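You operate a simulated robot arm through the tools that you are given. There is no shell and no other tool.

You are at the controls of a simulated robot arm. One attempt, no reset.

## Task
Grind one measure of fine meal into the green tin.
Fine: with the hand mill; the tin ends in the shut mill drawer, the knob at fine; spill nothing, leave the other tins.
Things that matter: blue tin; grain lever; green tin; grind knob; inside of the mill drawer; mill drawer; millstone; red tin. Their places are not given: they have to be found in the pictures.

Only the result counts: the job must be done as asked and must still hold three seconds after the hand-in. Knocking over, shifting, dropping, spilling or breaking anything else fails it.

## Robot
A 6-joint arm with a three-finger gripper, fixed in place. Base frame: the origin is at the foot of the arm, x ahead of it, y to its left, z up. Units: m, rad, N and s.
Its first joint turns from -2.897 to 2.897 rad. Payload 4.89 kg.
The TCP is the grasp point between the finger pads, 0.03 m short of the fingertips. In the tool frame z runs along the fingers and y along their closing line. Largest opening 0.164 m; the body of the gripper starts 0.125 m behind the TCP.
Orientation is that of the tool frame in the base frame, as a unit quaternion [w, x, y, z]. With the fingers straight down and closing along the base's y, the tool's x points along the base's -x, its y along +y and its z along -z.

## Interface
- The arm moves only by the tool play_rows. Its argument "steps" is a list of rows, each a list of 7 numbers: the shift along the tool's x, y, z in m, then the turn, a rotation vector about the tool's x, y, z in rad, then the gripper command, from -1 (shut) to 1 (fully open), values between in proportion. In form: [[tx, ty, tz, ax, ay, az, grip], ...]. A call has 1 to 20 rows; each row shifts and turns the commanded pose from where the row before left it, along the tool's axes as they then stand. Each row takes 0.2 s and may step no farther than 0.05 m and 0.15 rad from the row before; otherwise, or with a gripper value out of range, the whole call is refused. Where a pose cannot be reached the arm comes as near as it can. A force on the tool above 40 N (or 10 N above the force at the start of the call, whichever is more), or a blocked arm, ends the call early, and 0.2 s more pass. The fingers move at their own pace (about 0.108 m/s each) and stop on an object; they squeeze with about 26 N. The grip force told is the motor's: it shows also when the fingers shut on nothing. Time passes only in rows, and 0.2 s behind the last, so rows that do not move let the fingers close. The reply holds the time, the measured pose of the TCP, the force on the tool along the base axes, the opening and the grip force, in the units named above and with some noise, with the torque about the TCP (base axes, N m) and any sound that the robot's microphone picked up.
- Cameras (640 x 400 px; columns grow to the right, rows downward): "scene" is fixed at [0.4014, -0.6505, 1.601]; the picture's right is [0.92, -0.40, 0.00], its down [-0.20, -0.47, -0.86] and it looks along [0.34, 0.79, -0.51] (base axes); focal length 252 px, centre (320, 200). "wrist" rides on the gripper at [0.076, -0.002, -0.152] in the tool frame; the picture's right is [0.02, 1.00, 0.00], its down [-0.88, 0.02, -0.47] and it looks along [-0.47, 0.01, 0.88] (tool axes); focal length 247 px, centre (320, 200).
- grab_frame(camera): a new picture of that camera. No time passes.
- lift_body(by): slides the trunk up (or, below 0, down) by that many m; the arm rides with it, the base frame stays. It gives what a move gives, with no picture.
- point_at(camera, pixels): for up to 12 pixels [column, row] of the newest picture of that camera ("zoom" is the newest enlarged one), the place [x, y, z] in the base frame of the surface seen there, good to about 0.002 m. No time passes.
- inspect(camera, box): a new picture of the part [left, top, right, bottom] of that camera's present view, enlarged. No time passes.
- close_job(): hands the job in; it is judged then, once.

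Unless the task says otherwise, let go and move clear before handing in.

The tools are called after ">>>" as a command line: name --pt "numbers of a row" for each row, then --argument value for the rest, lists and objects as JSON in quotes. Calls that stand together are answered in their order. play_rows: Moves the arm, as the interface text tells. Its arguments: {"type":"object","properties":{"steps":{"type":"array"}},"required":["steps"]} The other tools are called the same way: lift_body (by) slides the trunk up or down; grab_frame (camera) takes a picture; point_at (camera, pixels) gives the place of the surface under pixels of a picture; inspect (camera, box) takes an enlarged picture of a part of a camera's view; close_job () hands the job in.

At the start:

```text
time: 0.0
tcp_pos: [0.5176, -0.0175, 1.4466]
ee_rot: [0.0, 0.001, 1.0, 0.0]
force: [-0.7, -1.1, 0.4]
wrist_torque: [0.02, 0.0, -0.03]
opening: 0.1641
finger_force: 0.1
trunk travel left (down, up): [-0.2, 0.19]
```

scene: 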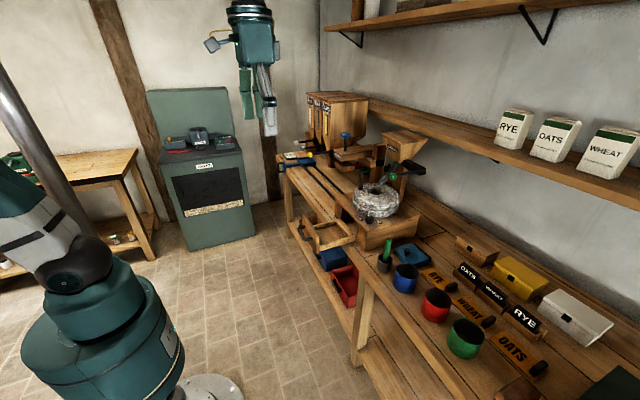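
wrist: 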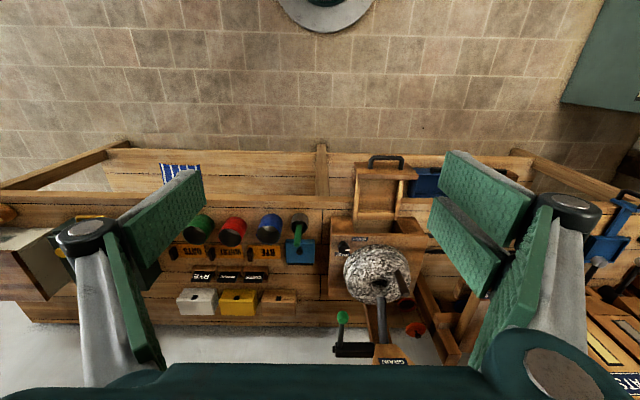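

The scene picture shows a bench with the stone mill (around pixel 378,200), three tins (405,278 blue; 435,305 red; 465,338 green) and an open drawer near (325,235). I'll enlarge the important parts.

>>> inspect --camera "scene" --box '[280, 80, 440, 180]'

>>> inspect --camera "scene" --box '[270, 170, 430, 270]'

>>> inspect --camera "scene" --box '[360, 220, 620, 382]'

>>> inspect --camera "wrist" --box '[300, 140, 500, 380]'

>>> inspect --camera "wrist" --box '[140, 150, 330, 330]'

```text
4.00 times, centred on (360, 130) of scene
```

zoom: 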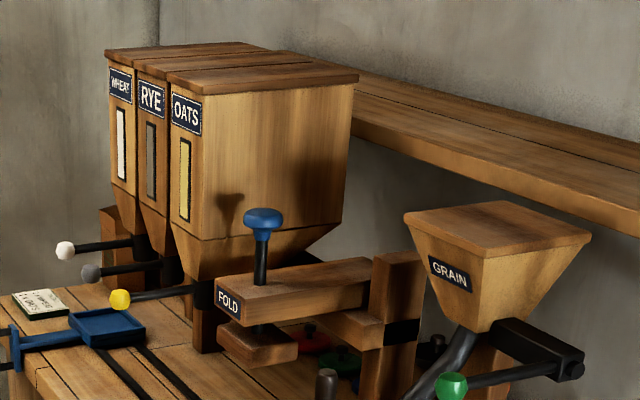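

```text
4.00 times, centred on (350, 220) of scene
```

zoom: 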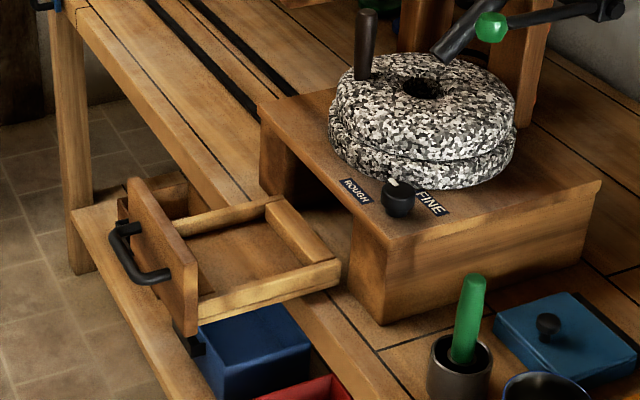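

```text
2.46 times, centred on (490, 301) of scene
```

zoom: 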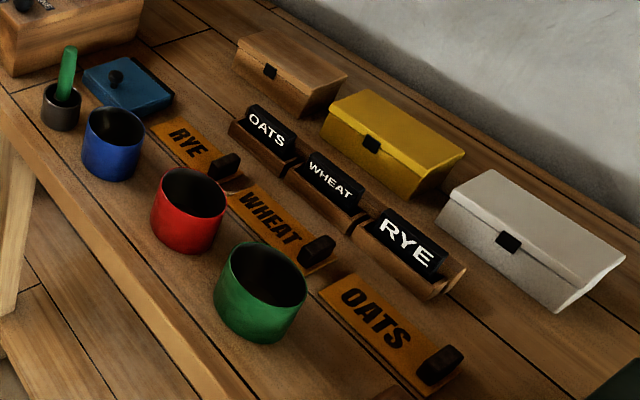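

```text
1.67 times, centred on (400, 260) of wrist
```

zoom: 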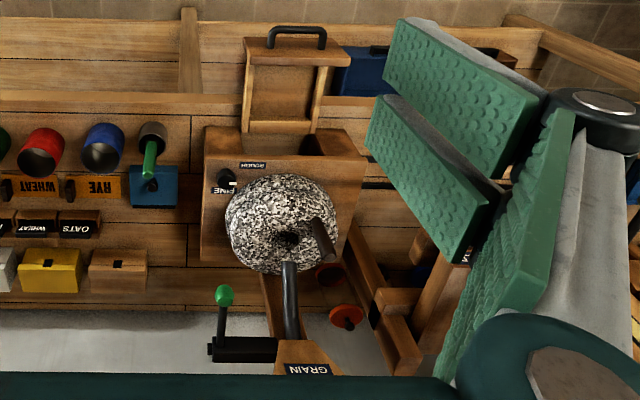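

```text
2.22 times, centred on (235, 240) of wrist
```

zoom: 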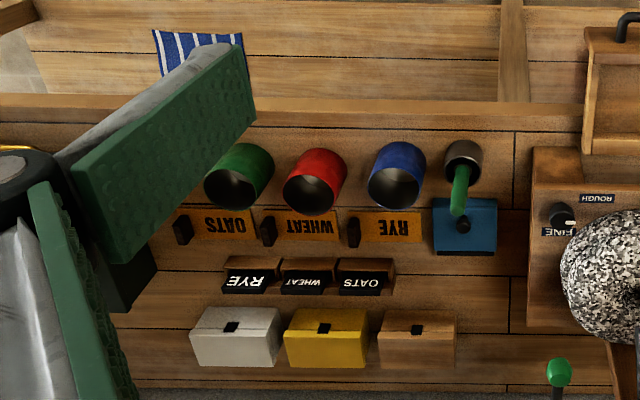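

The mill has an open drawer towards the robot, a knob between the ROUGH and FINE labels, and a grain hopper with a green-balled lever. Next I'll measure places directly in the scene picture.

>>> inspect --camera "scene" --box '[340, 180, 420, 230]'

>>> point_at --camera "scene" --pixels '[[392, 176], [420, 168], [361, 187], [375, 192], [370, 218], [369, 213], [305, 235], [335, 218], [325, 232], [330, 243], [376, 281], [340, 196]]'

>>> point_at --camera "scene" --pixels '[[465, 338], [462, 352], [448, 345], [481, 340], [466, 321], [405, 278], [435, 305], [500, 360], [430, 340], [480, 320], [465, 330], [510, 345]]'

```text
8.00 times, centred on (380, 205) of scene
```

zoom: 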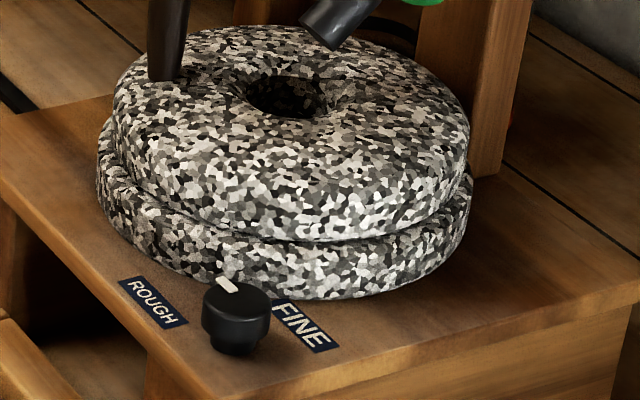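

```text
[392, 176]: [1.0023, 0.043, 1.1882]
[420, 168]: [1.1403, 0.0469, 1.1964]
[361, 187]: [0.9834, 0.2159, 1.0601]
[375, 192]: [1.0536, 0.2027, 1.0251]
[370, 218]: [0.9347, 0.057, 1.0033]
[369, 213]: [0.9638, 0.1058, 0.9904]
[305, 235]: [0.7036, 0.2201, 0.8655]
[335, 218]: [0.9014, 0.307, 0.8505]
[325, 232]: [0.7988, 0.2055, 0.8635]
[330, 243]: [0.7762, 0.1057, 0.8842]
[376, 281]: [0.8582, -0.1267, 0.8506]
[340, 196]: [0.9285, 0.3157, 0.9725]
```

```text
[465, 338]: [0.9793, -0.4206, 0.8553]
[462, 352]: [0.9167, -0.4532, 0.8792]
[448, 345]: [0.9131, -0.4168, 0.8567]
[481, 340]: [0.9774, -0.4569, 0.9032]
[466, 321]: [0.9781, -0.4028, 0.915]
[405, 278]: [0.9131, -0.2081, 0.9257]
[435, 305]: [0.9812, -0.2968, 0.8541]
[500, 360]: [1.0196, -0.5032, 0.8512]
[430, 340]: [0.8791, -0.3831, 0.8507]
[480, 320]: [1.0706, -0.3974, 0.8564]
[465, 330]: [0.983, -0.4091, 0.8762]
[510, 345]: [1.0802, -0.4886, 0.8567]
```

The bench top is at z≈0.85 and the green tin near (0.95,-0.42). I'll measure knob, labels, stone and handle in the enlarged view.

>>> point_at --camera "zoom" --pixels '[[228, 285], [236, 300], [236, 345], [155, 302], [302, 325], [270, 305], [204, 305], [168, 72], [285, 95], [290, 220], [120, 110], [465, 120]]'

>>> inspect --camera "scene" --box '[350, 130, 430, 180]'

```text
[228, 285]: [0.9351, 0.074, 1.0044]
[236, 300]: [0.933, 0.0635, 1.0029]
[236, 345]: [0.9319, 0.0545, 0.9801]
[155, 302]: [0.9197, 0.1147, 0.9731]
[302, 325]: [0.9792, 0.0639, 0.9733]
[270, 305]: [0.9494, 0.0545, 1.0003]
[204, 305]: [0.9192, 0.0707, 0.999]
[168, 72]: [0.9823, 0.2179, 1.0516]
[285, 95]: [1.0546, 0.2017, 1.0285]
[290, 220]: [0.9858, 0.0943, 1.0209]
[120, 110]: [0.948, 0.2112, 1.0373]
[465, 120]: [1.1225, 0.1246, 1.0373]
```

```text
8.00 times, centred on (390, 155) of scene
```

zoom: 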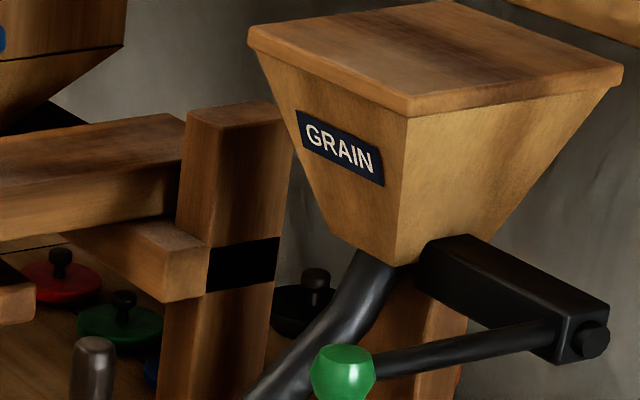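

The knob (centre ≈(0.934,0.065), top 1.003) has its white mark towards +y (rough side), and FINE lies on +x. Now I'll measure lever, hopper, handle, and the green tin in zoom.

>>> point_at --camera "zoom" --pixels '[[342, 370], [450, 350], [540, 335], [592, 342], [515, 290], [375, 275], [320, 330], [270, 380], [94, 345], [95, 390], [340, 155], [410, 105]]'

>>> inspect --camera "scene" --box '[420, 300, 520, 362]'

```text
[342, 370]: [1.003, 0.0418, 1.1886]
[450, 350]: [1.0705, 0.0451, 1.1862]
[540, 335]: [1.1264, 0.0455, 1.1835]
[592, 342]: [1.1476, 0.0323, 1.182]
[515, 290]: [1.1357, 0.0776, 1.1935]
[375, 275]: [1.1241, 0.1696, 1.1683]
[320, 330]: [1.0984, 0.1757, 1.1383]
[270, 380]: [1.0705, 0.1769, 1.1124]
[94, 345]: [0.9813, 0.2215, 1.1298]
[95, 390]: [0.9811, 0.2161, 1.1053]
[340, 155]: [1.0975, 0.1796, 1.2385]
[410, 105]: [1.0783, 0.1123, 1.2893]
```

```text
6.40 times, centred on (470, 331) of scene
```

zoom: 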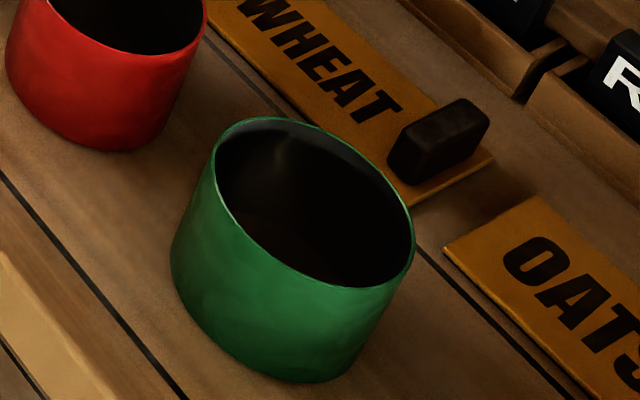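

The handle peg is at (0.982,0.218), top z≈1.135; the lever's ball at (1.0,0.042,1.19) pivots about a box at x≈1.14. Now the green tin rim points.

>>> point_at --camera "zoom" --pixels '[[216, 150], [300, 118], [413, 245], [330, 285], [225, 210], [275, 118], [385, 185], [260, 255], [172, 265], [370, 350], [280, 378], [320, 240]]'

>>> point_at --camera "scene" --pixels '[[380, 183], [383, 181], [378, 184], [385, 178], [387, 174]]'

>>> play_rows --pt "-0.05 0 0 0 0 0 1" --pt "-0.05 0.03 0 0 0 0 1" --pt "-0.05 0.03 0 0 0 0 1"

>>> grab_frame --camera "wrist"

>>> grab_frame --camera "scene"

```text
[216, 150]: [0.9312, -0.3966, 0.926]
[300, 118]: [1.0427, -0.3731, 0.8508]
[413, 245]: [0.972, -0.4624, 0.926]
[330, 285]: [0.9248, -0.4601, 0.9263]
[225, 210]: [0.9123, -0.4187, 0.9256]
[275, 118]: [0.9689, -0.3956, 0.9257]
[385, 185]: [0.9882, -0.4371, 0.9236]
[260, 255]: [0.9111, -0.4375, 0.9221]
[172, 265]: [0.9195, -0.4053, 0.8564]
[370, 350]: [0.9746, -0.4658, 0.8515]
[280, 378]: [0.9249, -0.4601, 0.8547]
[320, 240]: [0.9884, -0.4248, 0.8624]
```

```text
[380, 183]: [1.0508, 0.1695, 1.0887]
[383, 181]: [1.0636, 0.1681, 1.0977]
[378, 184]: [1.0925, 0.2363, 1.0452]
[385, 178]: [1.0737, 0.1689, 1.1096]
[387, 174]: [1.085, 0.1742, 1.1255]
```

```text
refused: row 2 steps farther than a row can; nothing moved
```

```text
taken
```

wrist: 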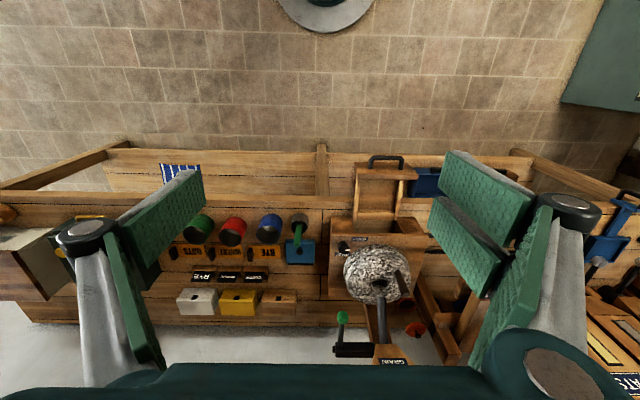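

```text
taken
```

scene: 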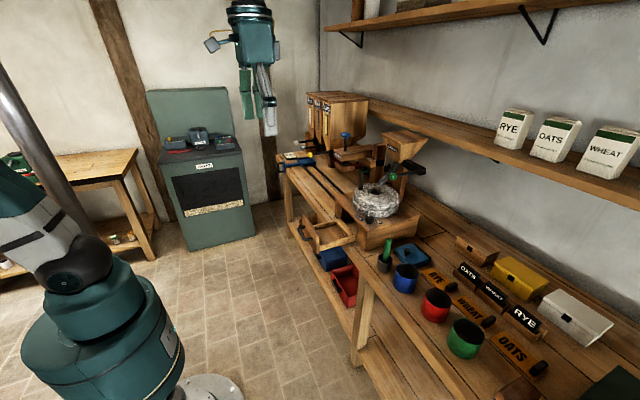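

Green tin: centre ≈(0.950,-0.430), radius ≈0.039, rim z≈0.925. The feed pipe ends at about (1.05,0.169,1.089). The move was refused for too long a step, so I'll move nearer with shorter rows for a closer look.

>>> play_rows --pt "-0.04 0.02 0 0 0 0 1" --pt "-0.04 0.02 0 0 0 0 1" --pt "-0.04 0.02 0 0 0 0 1" --pt "-0.04 0.02 0 0 0 0 1" --pt "-0.04 0.02 0 0 0 0 1"

>>> grab_frame --camera "wrist"

>>> grab_frame --camera "scene"

```text
time: 1.2
tcp_pos: [0.7172, 0.0813, 1.448]
ee_rot: [0.001, 0.001, 1.0, 0.0]
force: [-2.3, -0.8, 0.7]
wrist_torque: [0.1, -0.31, 0.01]
opening: 0.1642
finger_force: 0.1
trunk travel left (down, up): [-0.2, 0.19]
```

```text
taken
```

wrist: 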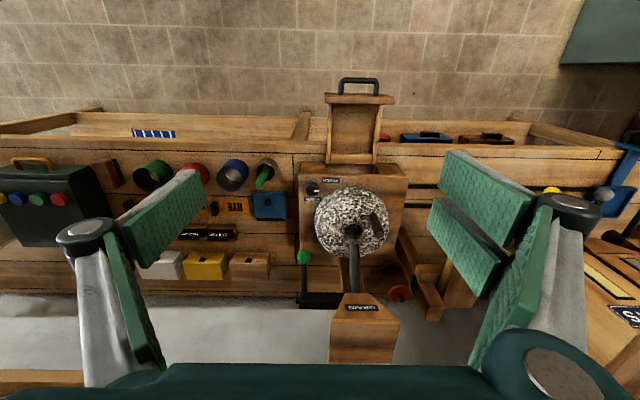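

```text
taken
```

scene: 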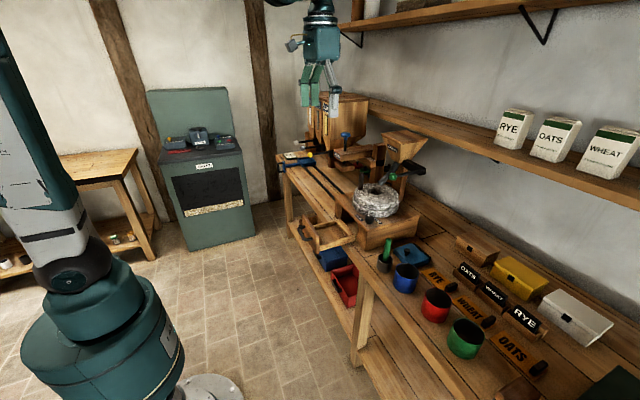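

The view is clear: stone at (350,220), pipe coming from the hopper, lever ball at (303,257), drawer open at top (355,125). I'll measure the arm's shoulder position and stone details.

>>> point_at --camera "scene" --pixels '[[65, 280], [100, 290], [100, 350], [45, 225], [150, 340], [210, 390]]'

>>> inspect --camera "wrist" --box '[290, 70, 430, 220]'

>>> inspect --camera "wrist" --box '[290, 170, 420, 310]'

```text
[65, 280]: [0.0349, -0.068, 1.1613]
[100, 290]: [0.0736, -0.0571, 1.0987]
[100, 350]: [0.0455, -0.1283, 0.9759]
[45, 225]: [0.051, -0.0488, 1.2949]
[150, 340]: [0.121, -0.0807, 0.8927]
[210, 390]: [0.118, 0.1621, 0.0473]
```

```text
2.67 times, centred on (360, 145) of wrist
```

zoom: 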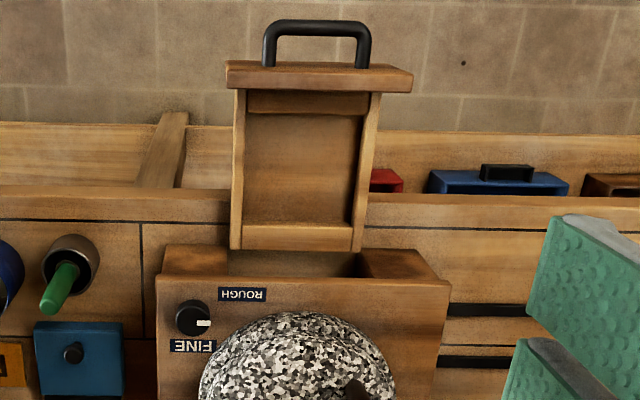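

```text
2.86 times, centred on (355, 240) of wrist
```

zoom: 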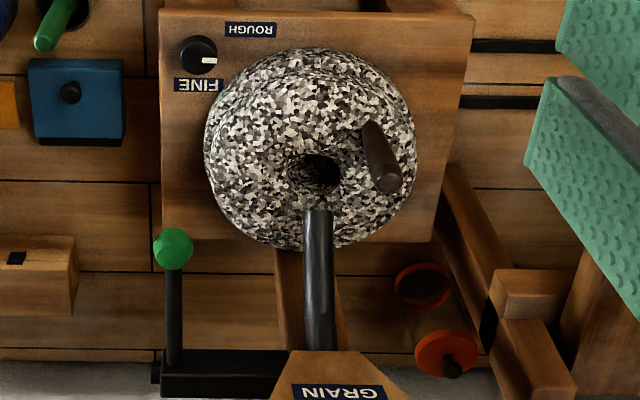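

The mark points about +y; the peg sits right/near the hole and the pipe ends above the hole. I'll measure drawer and stone from above in these zoomed views.

>>> point_at --camera "zoom" --pixels '[[317, 175], [225, 90], [205, 140], [415, 140], [310, 48], [375, 135], [388, 182], [318, 215], [300, 160], [335, 165], [245, 75], [270, 235]]'

>>> inspect --camera "wrist" --box '[310, 70, 410, 180]'

```text
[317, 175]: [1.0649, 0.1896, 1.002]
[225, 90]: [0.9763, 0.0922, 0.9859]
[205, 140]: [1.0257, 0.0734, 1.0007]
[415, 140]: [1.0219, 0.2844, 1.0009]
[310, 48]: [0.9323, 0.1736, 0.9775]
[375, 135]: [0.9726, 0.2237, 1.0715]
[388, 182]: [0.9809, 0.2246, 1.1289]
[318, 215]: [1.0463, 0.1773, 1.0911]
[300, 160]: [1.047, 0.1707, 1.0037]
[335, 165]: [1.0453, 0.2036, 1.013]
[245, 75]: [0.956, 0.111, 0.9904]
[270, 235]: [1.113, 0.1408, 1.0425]
```

```text
3.64 times, centred on (360, 125) of wrist
```

zoom: 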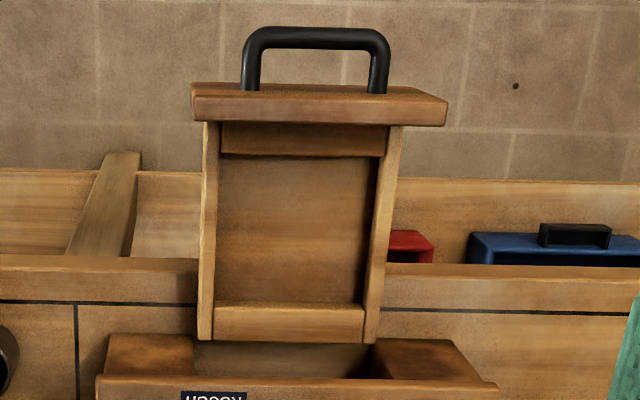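

Stone centre ≈(1.038,0.178), peg radius ≈0.074. Now measuring the drawer corners.

>>> point_at --camera "zoom" --pixels '[[208, 130], [204, 330], [392, 135], [372, 335], [290, 220], [290, 320], [300, 90], [195, 110], [445, 112], [315, 40], [225, 290], [355, 290]]'

>>> point_at --camera "wrist" --pixels '[[355, 80], [342, 90], [378, 90], [303, 160], [405, 165], [300, 200], [407, 235], [357, 97], [345, 165]]'

```text
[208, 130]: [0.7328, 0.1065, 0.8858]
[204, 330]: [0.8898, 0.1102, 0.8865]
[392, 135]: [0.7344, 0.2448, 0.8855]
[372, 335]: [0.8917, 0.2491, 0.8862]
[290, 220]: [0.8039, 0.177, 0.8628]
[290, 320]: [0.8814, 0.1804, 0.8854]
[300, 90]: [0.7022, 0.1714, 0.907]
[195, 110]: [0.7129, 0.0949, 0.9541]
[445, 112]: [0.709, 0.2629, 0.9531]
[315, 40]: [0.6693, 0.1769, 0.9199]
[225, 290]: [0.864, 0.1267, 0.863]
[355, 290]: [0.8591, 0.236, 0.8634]
```

```text
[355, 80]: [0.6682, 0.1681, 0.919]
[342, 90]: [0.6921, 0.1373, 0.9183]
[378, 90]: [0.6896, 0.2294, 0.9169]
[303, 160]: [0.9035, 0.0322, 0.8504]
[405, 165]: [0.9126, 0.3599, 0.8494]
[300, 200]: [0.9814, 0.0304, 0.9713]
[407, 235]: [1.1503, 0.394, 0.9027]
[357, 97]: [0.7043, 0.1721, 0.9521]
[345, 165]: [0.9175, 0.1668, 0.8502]
```

Drawer interior: x 0.725–0.873, y 0.113–0.242, floor z 0.863; tin (Ø0.079) fits, target centre ≈(0.80,0.178). I'll tilt the tool forward 0.45 rad and travel over towards the green tin.

>>> play_rows --pt "0 0 0 0 -0.15 0 0.22" --pt "0 0 0 0 -0.15 0 0.22" --pt "0 0 0 0 -0.15 0 0.22" --pt "-0.01747 -0.0426 0.00844 0 0 0 0.22" --pt "-0.01747 -0.0426 0.00844 0 0 0 0.22" --pt "-0.01747 -0.0426 0.00844 0 0 0 0.22" --pt "-0.01747 -0.0426 0.00844 0 0 0 0.22" --pt "-0.01747 -0.0426 0.00844 0 0 0 0.22" --pt "-0.01747 -0.0426 0.00844 0 0 0 0.22" --pt "-0.01747 -0.0426 0.00844 0 0 0 0.22" --pt "-0.01747 -0.0426 0.00844 0 0 0 0.22" --pt "-0.01747 -0.0426 0.00844 0 0 0 0.22" --pt "-0.01747 -0.0426 0.00844 0 0 0 0.22" --pt "-0.01747 -0.0426 0.00844 0 0 0 0.22" --pt "-0.01747 -0.0426 0.00844 0 0 0 0.22"

>>> grab_frame --camera "wrist"

>>> grab_frame --camera "scene"

```text
time: 4.4
tcp_pos: [0.952, -0.4277, 1.447]
ee_rot: [0.224, -0.001, 0.975, 0.0]
force: [-0.9, 1.6, 1.7]
wrist_torque: [-0.24, -0.05, -0.13]
opening: 0.0999
finger_force: 0.0
trunk travel left (down, up): [-0.2, 0.19]
```

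```text
taken
```

wrist: 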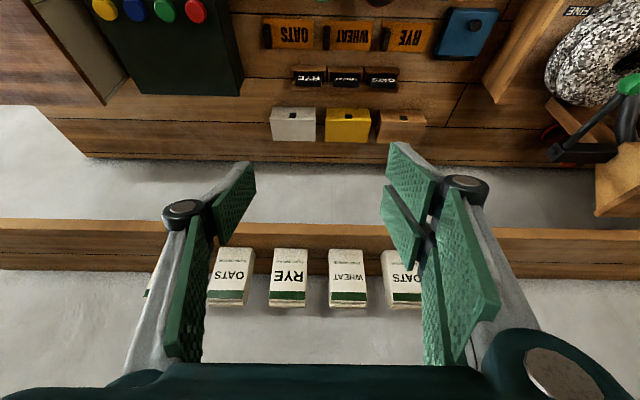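

```text
taken
```

scene: 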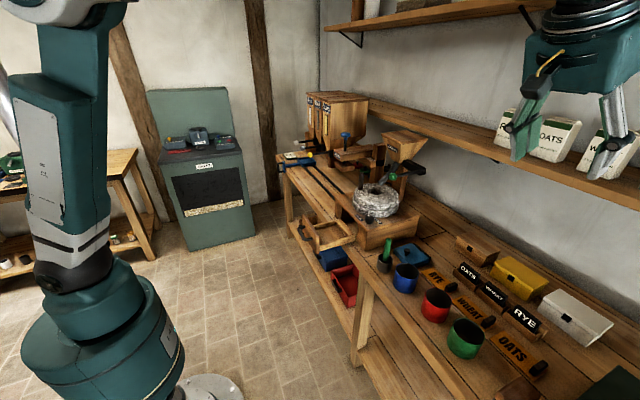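

The pose is above the green tin at (0.952,-0.428,1.447). I'll check shelf clearance and the red tin's centre, then descend.

>>> point_at --camera "wrist" --pixels '[[300, 222], [180, 60], [245, 60]]'

>>> inspect --camera "scene" --box '[390, 270, 490, 332]'

>>> point_at --camera "scene" --pixels '[[422, 295], [435, 290], [451, 304], [437, 314], [433, 324]]'

>>> play_rows --pt "0.01774 0 0.03671 0 0 0 0.22" --pt "0.01774 0 0.03671 0 0 0 0.22" --pt "0.01774 0 0.03671 0 0 0 0.22" --pt "0.01774 0 0.03671 0 0 0 0.22" --pt "0.01774 0 0.03671 0 0 0 0.22" --pt "0.01774 0 0.03671 0 0 0 0.22" --pt "0.01774 0 0.03671 0 0 0 0.22" --pt "0.01774 0 0.03671 0 0 0 0.22"

>>> grab_frame --camera "wrist"

```text
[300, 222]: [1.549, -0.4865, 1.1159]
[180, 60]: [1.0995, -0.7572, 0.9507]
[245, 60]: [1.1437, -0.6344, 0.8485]
```

```text
6.40 times, centred on (440, 301) of scene
```

zoom: 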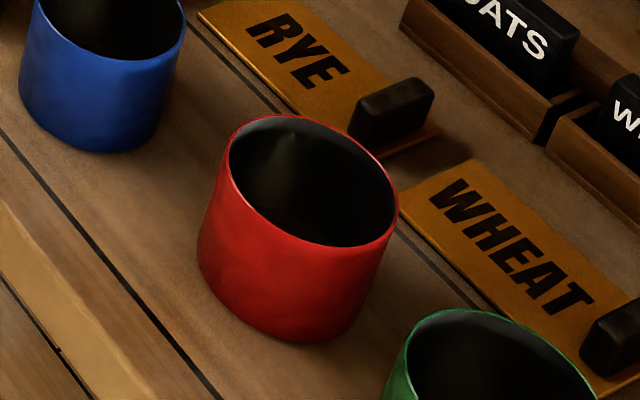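

```text
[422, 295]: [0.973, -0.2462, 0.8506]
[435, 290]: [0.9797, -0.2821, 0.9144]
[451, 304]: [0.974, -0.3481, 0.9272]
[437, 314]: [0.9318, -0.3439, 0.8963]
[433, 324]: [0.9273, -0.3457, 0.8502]
```

```text
time: 6.2
tcp_pos: [0.9496, -0.4293, 1.1211]
ee_rot: [0.224, 0.001, 0.975, 0.0]
force: [-1.3, 0.1, 0.3]
wrist_torque: [-0.08, -0.05, -0.01]
opening: 0.1
finger_force: 0.0
trunk travel left (down, up): [-0.2, 0.19]
```

```text
taken
```

wrist: 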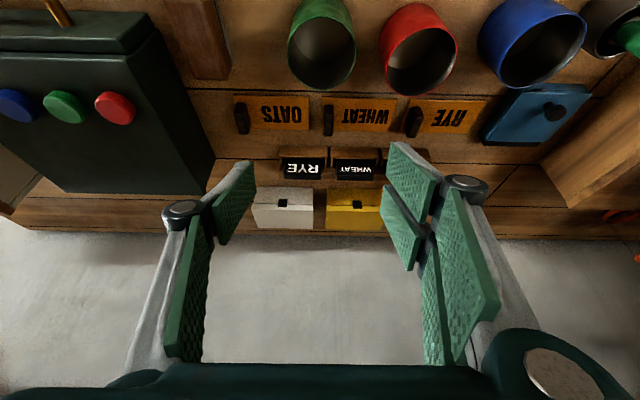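

The green tin is centred at column ~320 in the wrist view, aligned in y. I'll verify its rim then descend to grip height.

>>> point_at --camera "wrist" --pixels '[[290, 50], [354, 50], [320, 18], [322, 84], [384, 55], [420, 30]]'

>>> play_rows --pt "0.0174 0 0.036 0 0 0 0.22" --pt "0.0174 0 0.036 0 0 0 0.22" --pt "0.0174 0 0.036 0 0 0 0.22"

>>> grab_frame --camera "wrist"

>>> inspect --camera "scene" --box '[400, 220, 560, 380]'

```text
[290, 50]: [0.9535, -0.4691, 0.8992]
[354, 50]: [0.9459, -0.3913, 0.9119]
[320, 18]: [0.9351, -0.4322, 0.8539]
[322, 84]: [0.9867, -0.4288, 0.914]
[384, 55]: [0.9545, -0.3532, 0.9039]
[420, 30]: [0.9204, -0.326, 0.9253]
```

```text
time: 7.0
tcp_pos: [0.9506, -0.4285, 1.0016]
ee_rot: [0.224, -0.001, 0.975, 0.0]
force: [-1.1, 0.1, 1.0]
wrist_torque: [-0.03, -0.05, -0.05]
opening: 0.0999
finger_force: 0.0
trunk travel left (down, up): [-0.2, 0.19]
```

```text
taken
```

wrist: 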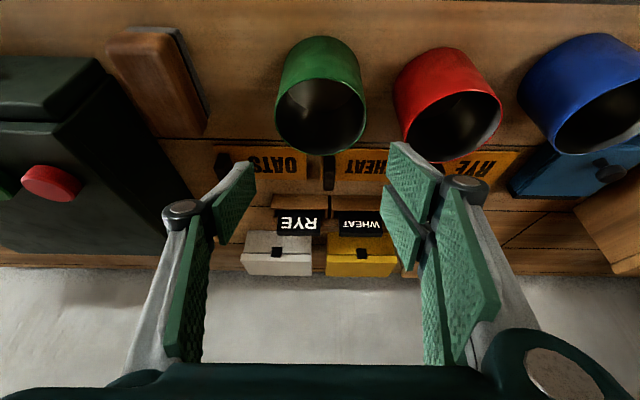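

```text
2.50 times, centred on (480, 300) of scene
```

zoom: 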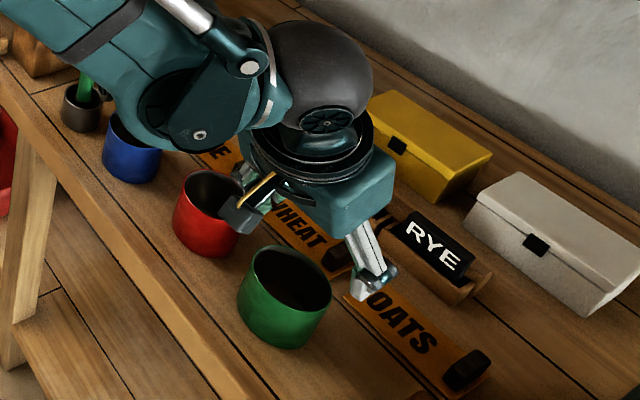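

Fingers straddle the tin's position (fingertips midpoint lines up with the tin at (285,290) zoom). I'll descend to z≈0.90 and close.

>>> play_rows --pt "0.0148 -0.0005 0.0304 0 0 0 0.22" --pt "0.0148 -0.0005 0.0304 0 0 0 0.22" --pt "0.0148 0 0.0304 0 0 0 0.22" --pt "0 0 0 0 0 0 0.22"

>>> inspect --camera "scene" --box '[400, 220, 560, 380]'

>>> grab_frame --camera "wrist"

```text
time: 8.0
tcp_pos: [0.951, -0.4298, 0.8989]
ee_rot: [0.224, 0.0, 0.975, 0.0]
force: [-0.6, 0.1, -0.7]
wrist_torque: [0.05, 0.05, 0.0]
opening: 0.0999
finger_force: 0.0
trunk travel left (down, up): [-0.2, 0.19]
```

```text
2.50 times, centred on (480, 300) of scene
```

zoom: 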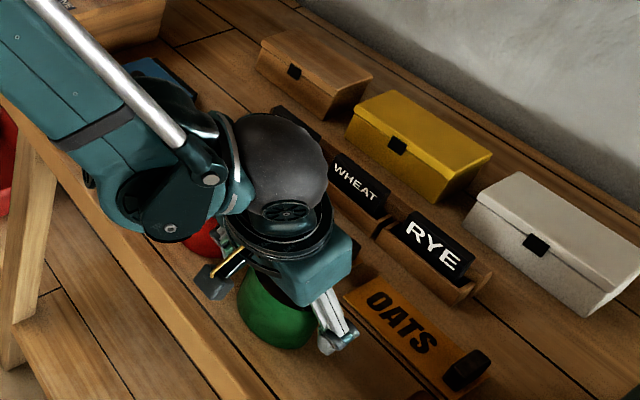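

```text
taken
```

wrist: 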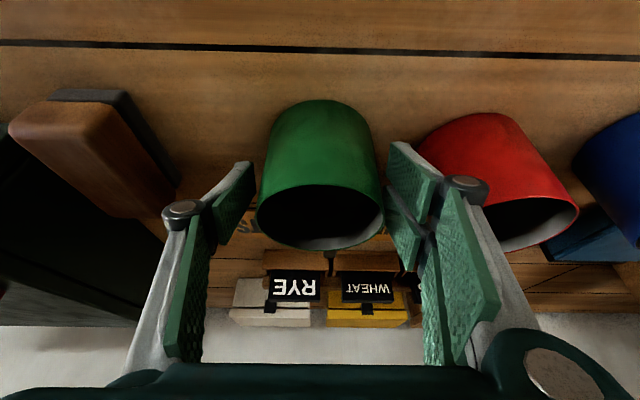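

The fingers stand either side of the tin (257–384 px in the wrist view). Closing now.

>>> play_rows --pt "0 0 0 0 0 0 -0.2" --pt "0 0 0 0 0 0 -0.3" --pt "0 0 0 0 0 0 -0.3"

>>> grab_frame --camera "wrist"

```text
time: 8.8
tcp_pos: [0.9494, -0.4299, 0.9004]
ee_rot: [0.223, 0.0, 0.975, 0.0]
force: [-0.5, 0.9, 2.6]
wrist_torque: [0.1, -0.01, 0.02]
opening: 0.0791
finger_force: 26.0
trunk travel left (down, up): [-0.2, 0.19]
```

```text
taken
```

wrist: 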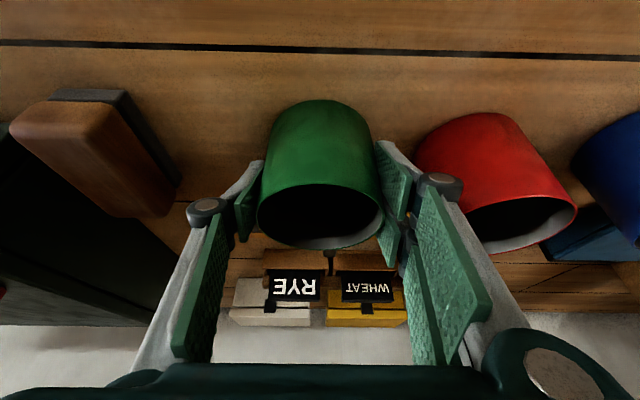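

The tin is gripped (opening 0.0791, 26 N). Lifting to z≈1.12 and drawing back to x≈0.80.

>>> play_rows --pt "-0.0087 0 -0.018 0 0 0 -0.3" --pt "-0.0174 0 -0.036 0 0 0 -0.3" --pt "-0.0174 0 -0.036 0 0 0 -0.3" --pt "-0.0174 0 -0.036 0 0 0 -0.3" --pt "-0.0174 0 -0.036 0 0 0 -0.3" --pt "-0.0174 0 -0.036 0 0 0 -0.3" --pt "0.03377 0 -0.0163 0 0 0 -0.3" --pt "0.03377 0 -0.0163 0 0 0 -0.3" --pt "0.03377 0 -0.0163 0 0 0 -0.3" --pt "0.03377 0 -0.0163 0 0 0 -0.3"

>>> grab_frame --camera "wrist"

>>> grab_frame --camera "scene"

```text
time: 11.0
tcp_pos: [0.8012, -0.4289, 1.1192]
ee_rot: [0.223, 0.001, 0.975, -0.001]
force: [1.3, 0.0, -1.4]
wrist_torque: [0.03, 0.07, 0.01]
opening: 0.0575
finger_force: 0.1
trunk travel left (down, up): [-0.2, 0.19]
```

```text
taken
```

wrist: 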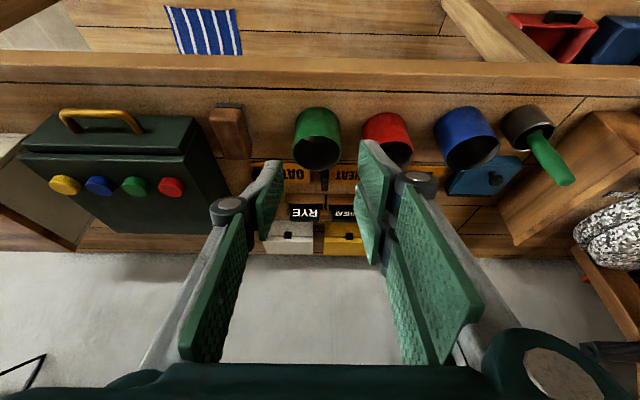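

```text
taken
```

scene: 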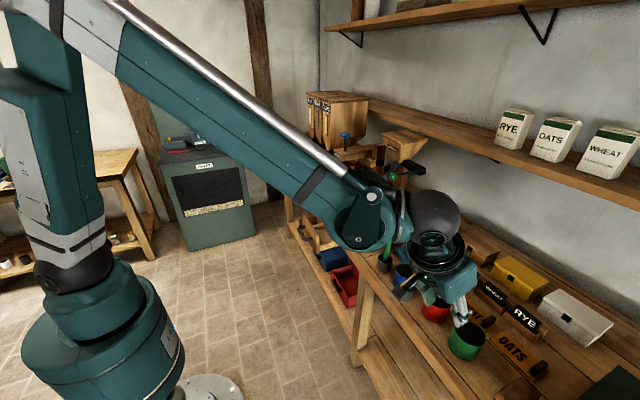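

The tin slipped out of the grip (opening 0.0575, no force) and still stands on the bench. I'll check whether it moved.

>>> inspect --camera "wrist" --box '[260, 70, 440, 190]'

>>> point_at --camera "wrist" --pixels '[[294, 140], [341, 140], [297, 160], [339, 160], [318, 168], [316, 108], [318, 125], [364, 130], [388, 112], [318, 150]]'

>>> inspect --camera "scene" --box '[400, 270, 540, 370]'

```text
3.33 times, centred on (350, 130) of wrist
```

zoom: 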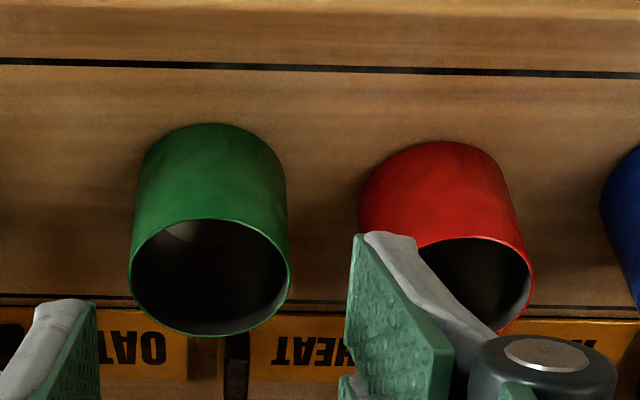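

```text
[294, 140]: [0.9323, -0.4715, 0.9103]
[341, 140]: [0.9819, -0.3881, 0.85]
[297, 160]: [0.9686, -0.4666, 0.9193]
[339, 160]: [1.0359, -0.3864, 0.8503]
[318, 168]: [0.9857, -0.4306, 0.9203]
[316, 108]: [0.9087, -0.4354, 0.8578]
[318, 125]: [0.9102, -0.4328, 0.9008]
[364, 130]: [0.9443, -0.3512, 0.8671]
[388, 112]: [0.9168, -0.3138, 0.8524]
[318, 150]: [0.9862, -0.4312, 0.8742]
```

```text
4.00 times, centred on (470, 320) of scene
```

zoom: 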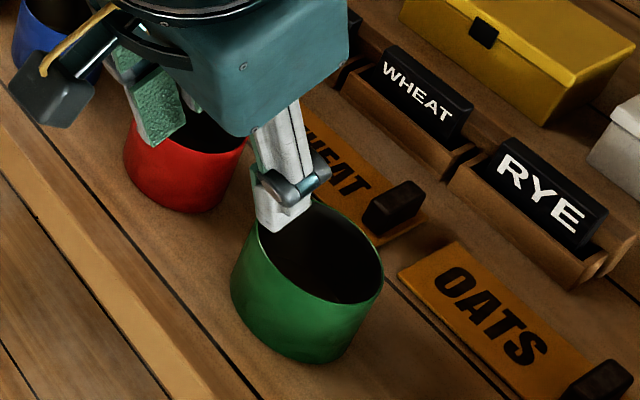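

The tin is upright at ≈(0.948,-0.431), essentially unmoved. I'll go back, grip slightly lower with a full-shut command, and lift slowly while checking.

>>> play_rows --pt "0 0 0 0 0 0 0.22" --pt "-0.0333 -0.0006 0.0161 0 0 0 0.22" --pt "-0.0333 -0.0006 0.0161 0 0 0 0.22" --pt "-0.0333 -0.0006 0.0161 0 0 0 0.22" --pt "-0.0333 -0.0006 0.0161 0 0 0 0.22" --pt "0.0165 0 0.034 0 0 0 0.22" --pt "0.0165 0 0.034 0 0 0 0.22" --pt "0.0165 0 0.034 0 0 0 0.22" --pt "0.0165 0 0.034 0 0 0 0.22" --pt "0.0165 0 0.034 0 0 0 0.22" --pt "0.0165 0 0.034 0 0 0 0.22" --pt "0 0 0 0 0 0 0.22"

>>> play_rows --pt "0 0 0 0 0 0 -0.1" --pt "0 0 0 0 0 0 -1" --pt "0 0 0 0 0 0 -1" --pt "0 0 0 0 0 0 -1"

>>> play_rows --pt "-0.002 0 -0.0042 0 0 0 -1" --pt "-0.002 0 -0.0042 0 0 0 -1" --pt "-0.002 0 -0.0042 0 0 0 -1"

>>> grab_frame --camera "wrist"

>>> inspect --camera "scene" --box '[400, 270, 540, 370]'

```text
time: 13.6
tcp_pos: [0.9486, -0.4316, 0.8923]
ee_rot: [0.223, 0.0, 0.975, 0.0]
force: [0.4, -0.6, -0.1]
wrist_torque: [0.04, 0.03, -0.03]
opening: 0.0998
finger_force: 0.1
trunk travel left (down, up): [-0.2, 0.19]
```

```text
time: 14.6
tcp_pos: [0.9475, -0.4315, 0.8931]
ee_rot: [0.223, 0.0, 0.975, 0.0]
force: [-1.2, 1.0, -0.1]
wrist_torque: [0.06, 0.03, -0.01]
opening: 0.0784
finger_force: 26.3
trunk travel left (down, up): [-0.2, 0.19]
```

```text
time: 15.4
tcp_pos: [0.9472, -0.432, 0.9061]
ee_rot: [0.224, 0.0, 0.975, 0.0]
force: [-0.1, 0.5, -1.2]
wrist_torque: [-0.01, 0.03, -0.02]
opening: 0.0784
finger_force: 26.1
trunk travel left (down, up): [-0.2, 0.19]
```

```text
taken
```

wrist: 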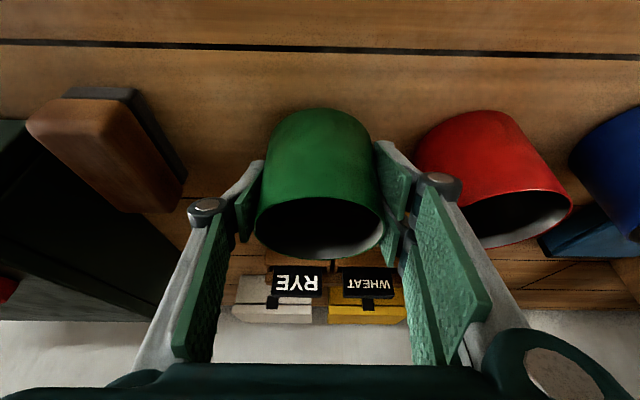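

```text
4.00 times, centred on (470, 320) of scene
```

zoom: 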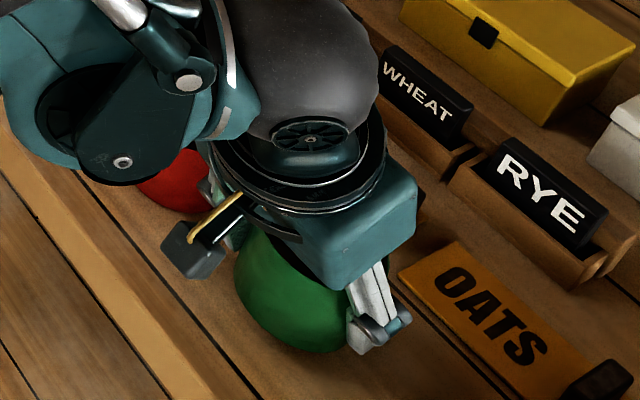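

The grip still reads 0.0784. I'll check whether the tin rose with the gripper.

>>> point_at --camera "wrist" --pixels '[[320, 257], [260, 220], [381, 220], [320, 115], [320, 190], [475, 247]]'

>>> play_rows --pt "-0.002 0 -0.0042 0 0 0 -1" --pt "-0.002 0 -0.0042 0 0 0 -1" --pt "-0.002 0 -0.0042 0 0 0 -1"

>>> grab_frame --camera "wrist"

>>> point_at --camera "wrist" --pixels '[[320, 257], [260, 220], [381, 220], [320, 115], [320, 190], [475, 247]]'

```text
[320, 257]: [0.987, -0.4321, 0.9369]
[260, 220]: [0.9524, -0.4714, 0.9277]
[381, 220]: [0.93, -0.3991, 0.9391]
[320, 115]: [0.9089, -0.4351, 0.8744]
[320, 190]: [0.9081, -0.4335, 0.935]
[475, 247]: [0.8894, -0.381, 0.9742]
```

```text
time: 16.2
tcp_pos: [0.9484, -0.4323, 0.9207]
ee_rot: [0.223, 0.0, 0.975, 0.0]
force: [-0.2, 0.0, -0.7]
wrist_torque: [0.04, -0.04, 0.0]
opening: 0.0785
finger_force: 25.5
trunk travel left (down, up): [-0.2, 0.19]
```

```text
taken
```

wrist: 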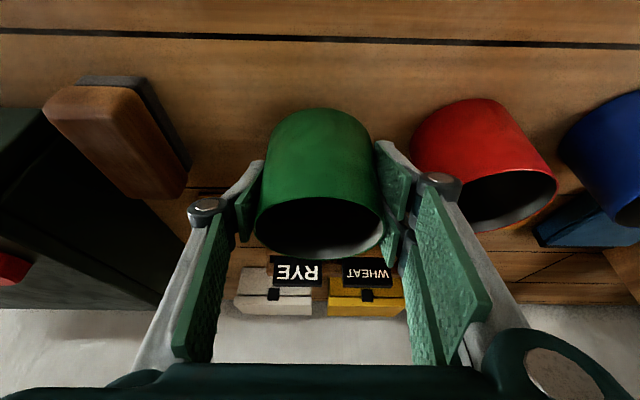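

```text
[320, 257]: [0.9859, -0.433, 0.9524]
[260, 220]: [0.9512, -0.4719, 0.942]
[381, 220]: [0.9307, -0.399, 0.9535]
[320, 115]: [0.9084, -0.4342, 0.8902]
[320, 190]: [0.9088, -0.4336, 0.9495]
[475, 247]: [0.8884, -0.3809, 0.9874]
```

The tin rises with the gripper. I'll continue slowly: lift to z≈0.985 then draw back to x≈0.80.

>>> play_rows --pt "-0.0035 0 -0.0072 0 0 0 -1" --pt "-0.0035 0 -0.0072 0 0 0 -1" --pt "-0.0035 0 -0.0072 0 0 0 -1" --pt "-0.0035 0 -0.0072 0 0 0 -1" --pt "-0.0035 0 -0.0072 0 0 0 -1" --pt "-0.0035 0 -0.0072 0 0 0 -1" --pt "-0.0035 0 -0.0072 0 0 0 -1" --pt "-0.0025 0 -0.0052 0 0 0 -1" --pt "0.005 0 -0.0024 0 0 0 -1" --pt "0.0117 0 -0.00565 0 0 0 -1" --pt "0.0117 0 -0.00565 0 0 0 -1" --pt "0.0117 0 -0.00565 0 0 0 -1" --pt "0.0117 0 -0.00565 0 0 0 -1" --pt "0.0117 0 -0.00565 0 0 0 -1" --pt "0.0117 0 -0.00565 0 0 0 -1" --pt "0.0117 0 -0.00565 0 0 0 -1" --pt "0.0117 0 -0.00565 0 0 0 -1" --pt "0.0117 0 -0.00565 0 0 0 -1" --pt "0.0117 0 -0.00565 0 0 0 -1" --pt "0.0117 0 -0.00565 0 0 0 -1"

>>> grab_frame --camera "wrist"

>>> grab_frame --camera "scene"

```text
time: 20.4
tcp_pos: [0.8001, -0.4315, 0.9801]
ee_rot: [0.224, 0.0, 0.975, -0.001]
force: [1.2, 0.3, -1.4]
wrist_torque: [-0.02, 0.02, 0.02]
opening: 0.0782
finger_force: 25.6
trunk travel left (down, up): [-0.2, 0.19]
```

```text
taken
```

wrist: 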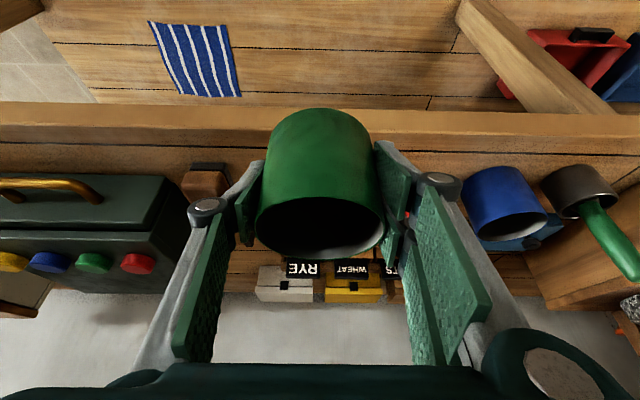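

```text
taken
```

scene: 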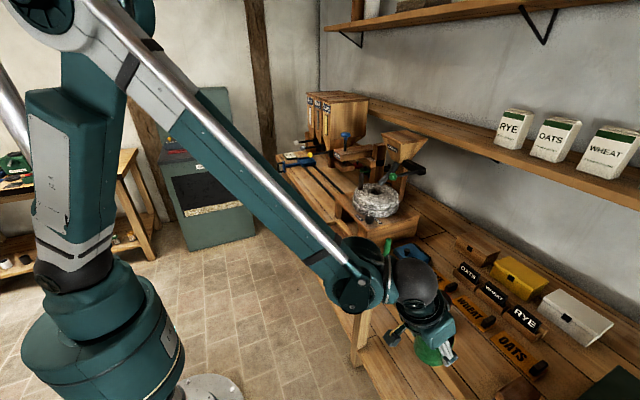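

The tin is held firmly. Checking how low the wrist joint hangs before moving along +y to the drawer.

>>> point_at --camera "scene" --pixels '[[357, 292], [357, 312], [395, 320], [410, 280], [392, 335], [420, 340], [385, 245]]'

>>> play_rows --pt "0 0.005 0 0 0 0 -1" --pt "0 0.012 0 0 0 0 -1" --pt "0 0.02 0 0 0 0 -1" --pt "0 0.02 0 0 0 0 -1" --pt "0 0.02 0 0 0 0 -1" --pt "0 0.02 0 0 0 0 -1" --pt "0 0.02 0 0 0 0 -1" --pt "0 0.02 0 0 0 0 -1" --pt "0 0.02 0 0 0 0 -1" --pt "0 0.02 0 0 0 0 -1" --pt "0 0.02 0 0 0 0 -1" --pt "0 0.02 0 0 0 0 -1" --pt "0 0.02 0 0 0 0 -1" --pt "0 0.02 0 0 0 0 -1" --pt "0 0.012 0 0 0 0 -1" --pt "0 0.005 0 0 0 0 -1"

>>> grab_frame --camera "scene"

```text
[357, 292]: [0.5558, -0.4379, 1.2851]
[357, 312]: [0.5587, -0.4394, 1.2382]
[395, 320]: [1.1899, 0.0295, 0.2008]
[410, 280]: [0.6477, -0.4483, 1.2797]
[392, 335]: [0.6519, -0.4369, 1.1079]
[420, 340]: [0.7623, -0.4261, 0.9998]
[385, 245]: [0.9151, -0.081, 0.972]
```

```text
time: 23.8
tcp_pos: [0.8001, -0.1577, 0.9816]
ee_rot: [0.223, 0.0, 0.975, 0.0]
force: [0.2, -0.3, -2.1]
wrist_torque: [0.0, -0.01, 0.01]
opening: 0.078
finger_force: 25.7
trunk travel left (down, up): [-0.2, 0.19]
```

```text
taken
```

scene: 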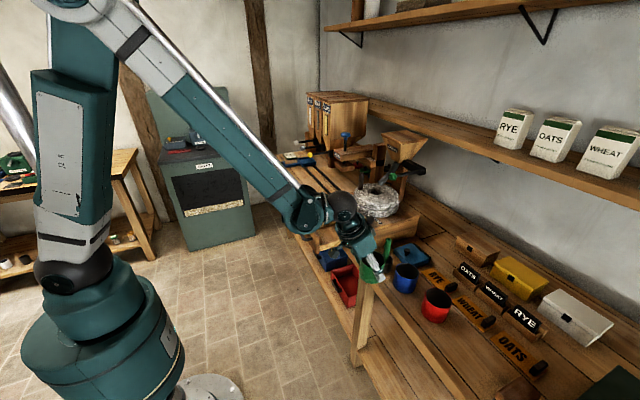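

All clear so far. Continuing +y to y≈0.178 above the drawer.

>>> play_rows --pt "0 0.006 0 0 0 0 -1" --pt "0 0.014 0 0 0 0 -1" --pt "0 0.02 0 0 0 0 -1" --pt "0 0.02 0 0 0 0 -1" --pt "0 0.02 0 0 0 0 -1" --pt "0 0.02 0 0 0 0 -1" --pt "0 0.02 0 0 0 0 -1" --pt "0 0.02 0 0 0 0 -1" --pt "0 0.02 0 0 0 0 -1" --pt "0 0.02 0 0 0 0 -1" --pt "0 0.02 0 0 0 0 -1" --pt "0 0.02 0 0 0 0 -1" --pt "0 0.02 0 0 0 0 -1" --pt "0 0.02 0 0 0 0 -1" --pt "0 0.02 0 0 0 0 -1" --pt "0 0.02 0 0 0 0 -1" --pt "0 0.02 0 0 0 0 -1" --pt "0 0.012 0 0 0 0 -1" --pt "0 0.004 0 0 0 0 -1"

>>> grab_frame --camera "wrist"

>>> inspect --camera "scene" --box '[270, 150, 430, 270]'

```text
time: 27.8
tcp_pos: [0.7997, 0.179, 0.9822]
ee_rot: [0.223, 0.0, 0.975, -0.001]
force: [-0.3, 0.0, -1.8]
wrist_torque: [-0.01, -0.03, 0.01]
opening: 0.0783
finger_force: 25.8
trunk travel left (down, up): [-0.2, 0.19]
```

```text
taken
```

wrist: 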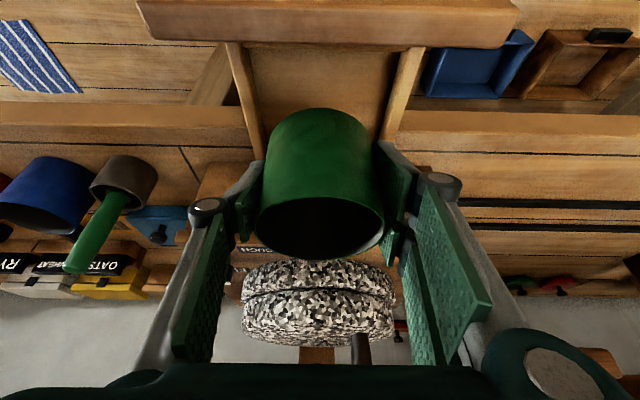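

```text
3.33 times, centred on (350, 210) of scene
```

zoom: 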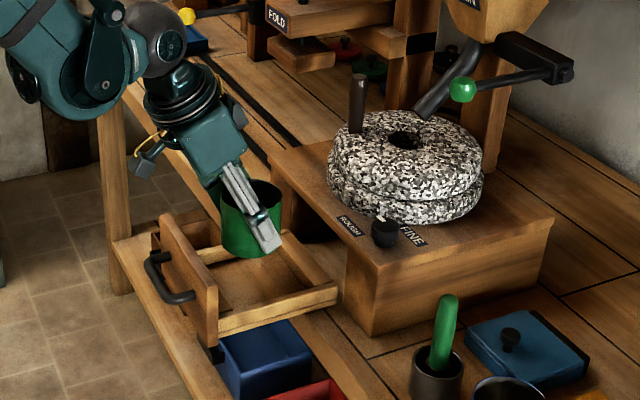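

The tin is right above the drawer interior. Lowering slowly to just above the floor.

>>> play_rows --pt "0.0035 0 0.0072 0 0 0 -1" --pt "0.0035 0 0.0072 0 0 0 -1" --pt "0.0035 0 0.0072 0 0 0 -1" --pt "0.0035 0 0.0072 0 0 0 -1" --pt "0.0035 0 0.0072 0 0 0 -1" --pt "0.0035 0 0.0072 0 0 0 -1" --pt "0.0035 0 0.0072 0 0 0 -1" --pt "0.0035 0 0.0072 0 0 0 -1" --pt "0.0022 0 0.0045 0 0 0 -1"

>>> play_rows --pt "0.0013 0 0.0027 0 0 0 -1" --pt "0.0009 0 0.0018 0 0 0 -1"

>>> inspect --camera "scene" --box '[270, 150, 430, 270]'

>>> grab_frame --camera "wrist"

```text
time: 29.8
tcp_pos: [0.7998, 0.177, 0.9125]
ee_rot: [0.224, 0.0, 0.975, 0.0]
force: [-0.3, -0.1, -1.4]
wrist_torque: [-0.02, -0.01, 0.0]
opening: 0.0784
finger_force: 26.3
trunk travel left (down, up): [-0.2, 0.19]
```

```text
time: 30.4
tcp_pos: [0.7996, 0.1782, 0.9081]
ee_rot: [0.223, 0.0, 0.975, 0.0]
force: [-0.6, -0.8, -1.4]
wrist_torque: [-0.02, 0.0, -0.03]
opening: 0.0781
finger_force: 26.5
trunk travel left (down, up): [-0.2, 0.19]
```

```text
3.33 times, centred on (350, 210) of scene
```

zoom: 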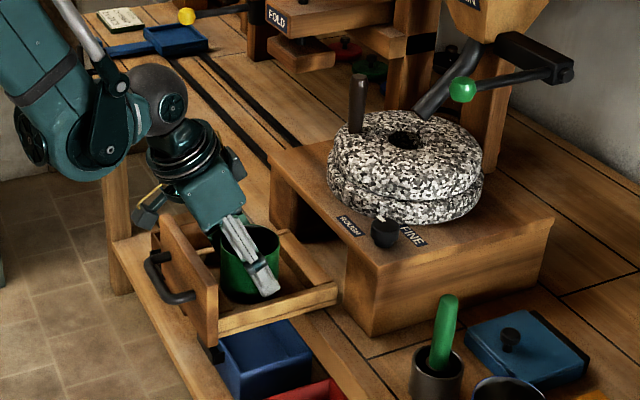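

```text
taken
```

wrist: 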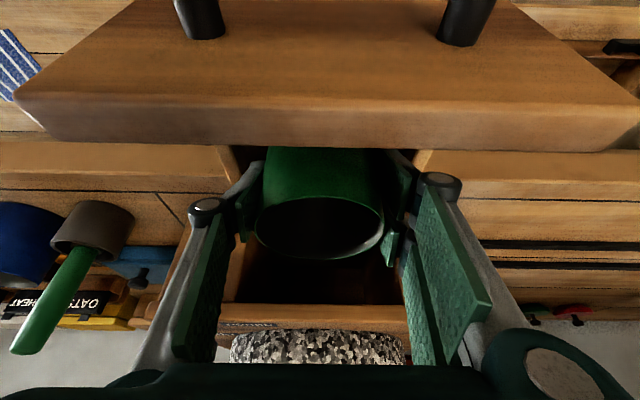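

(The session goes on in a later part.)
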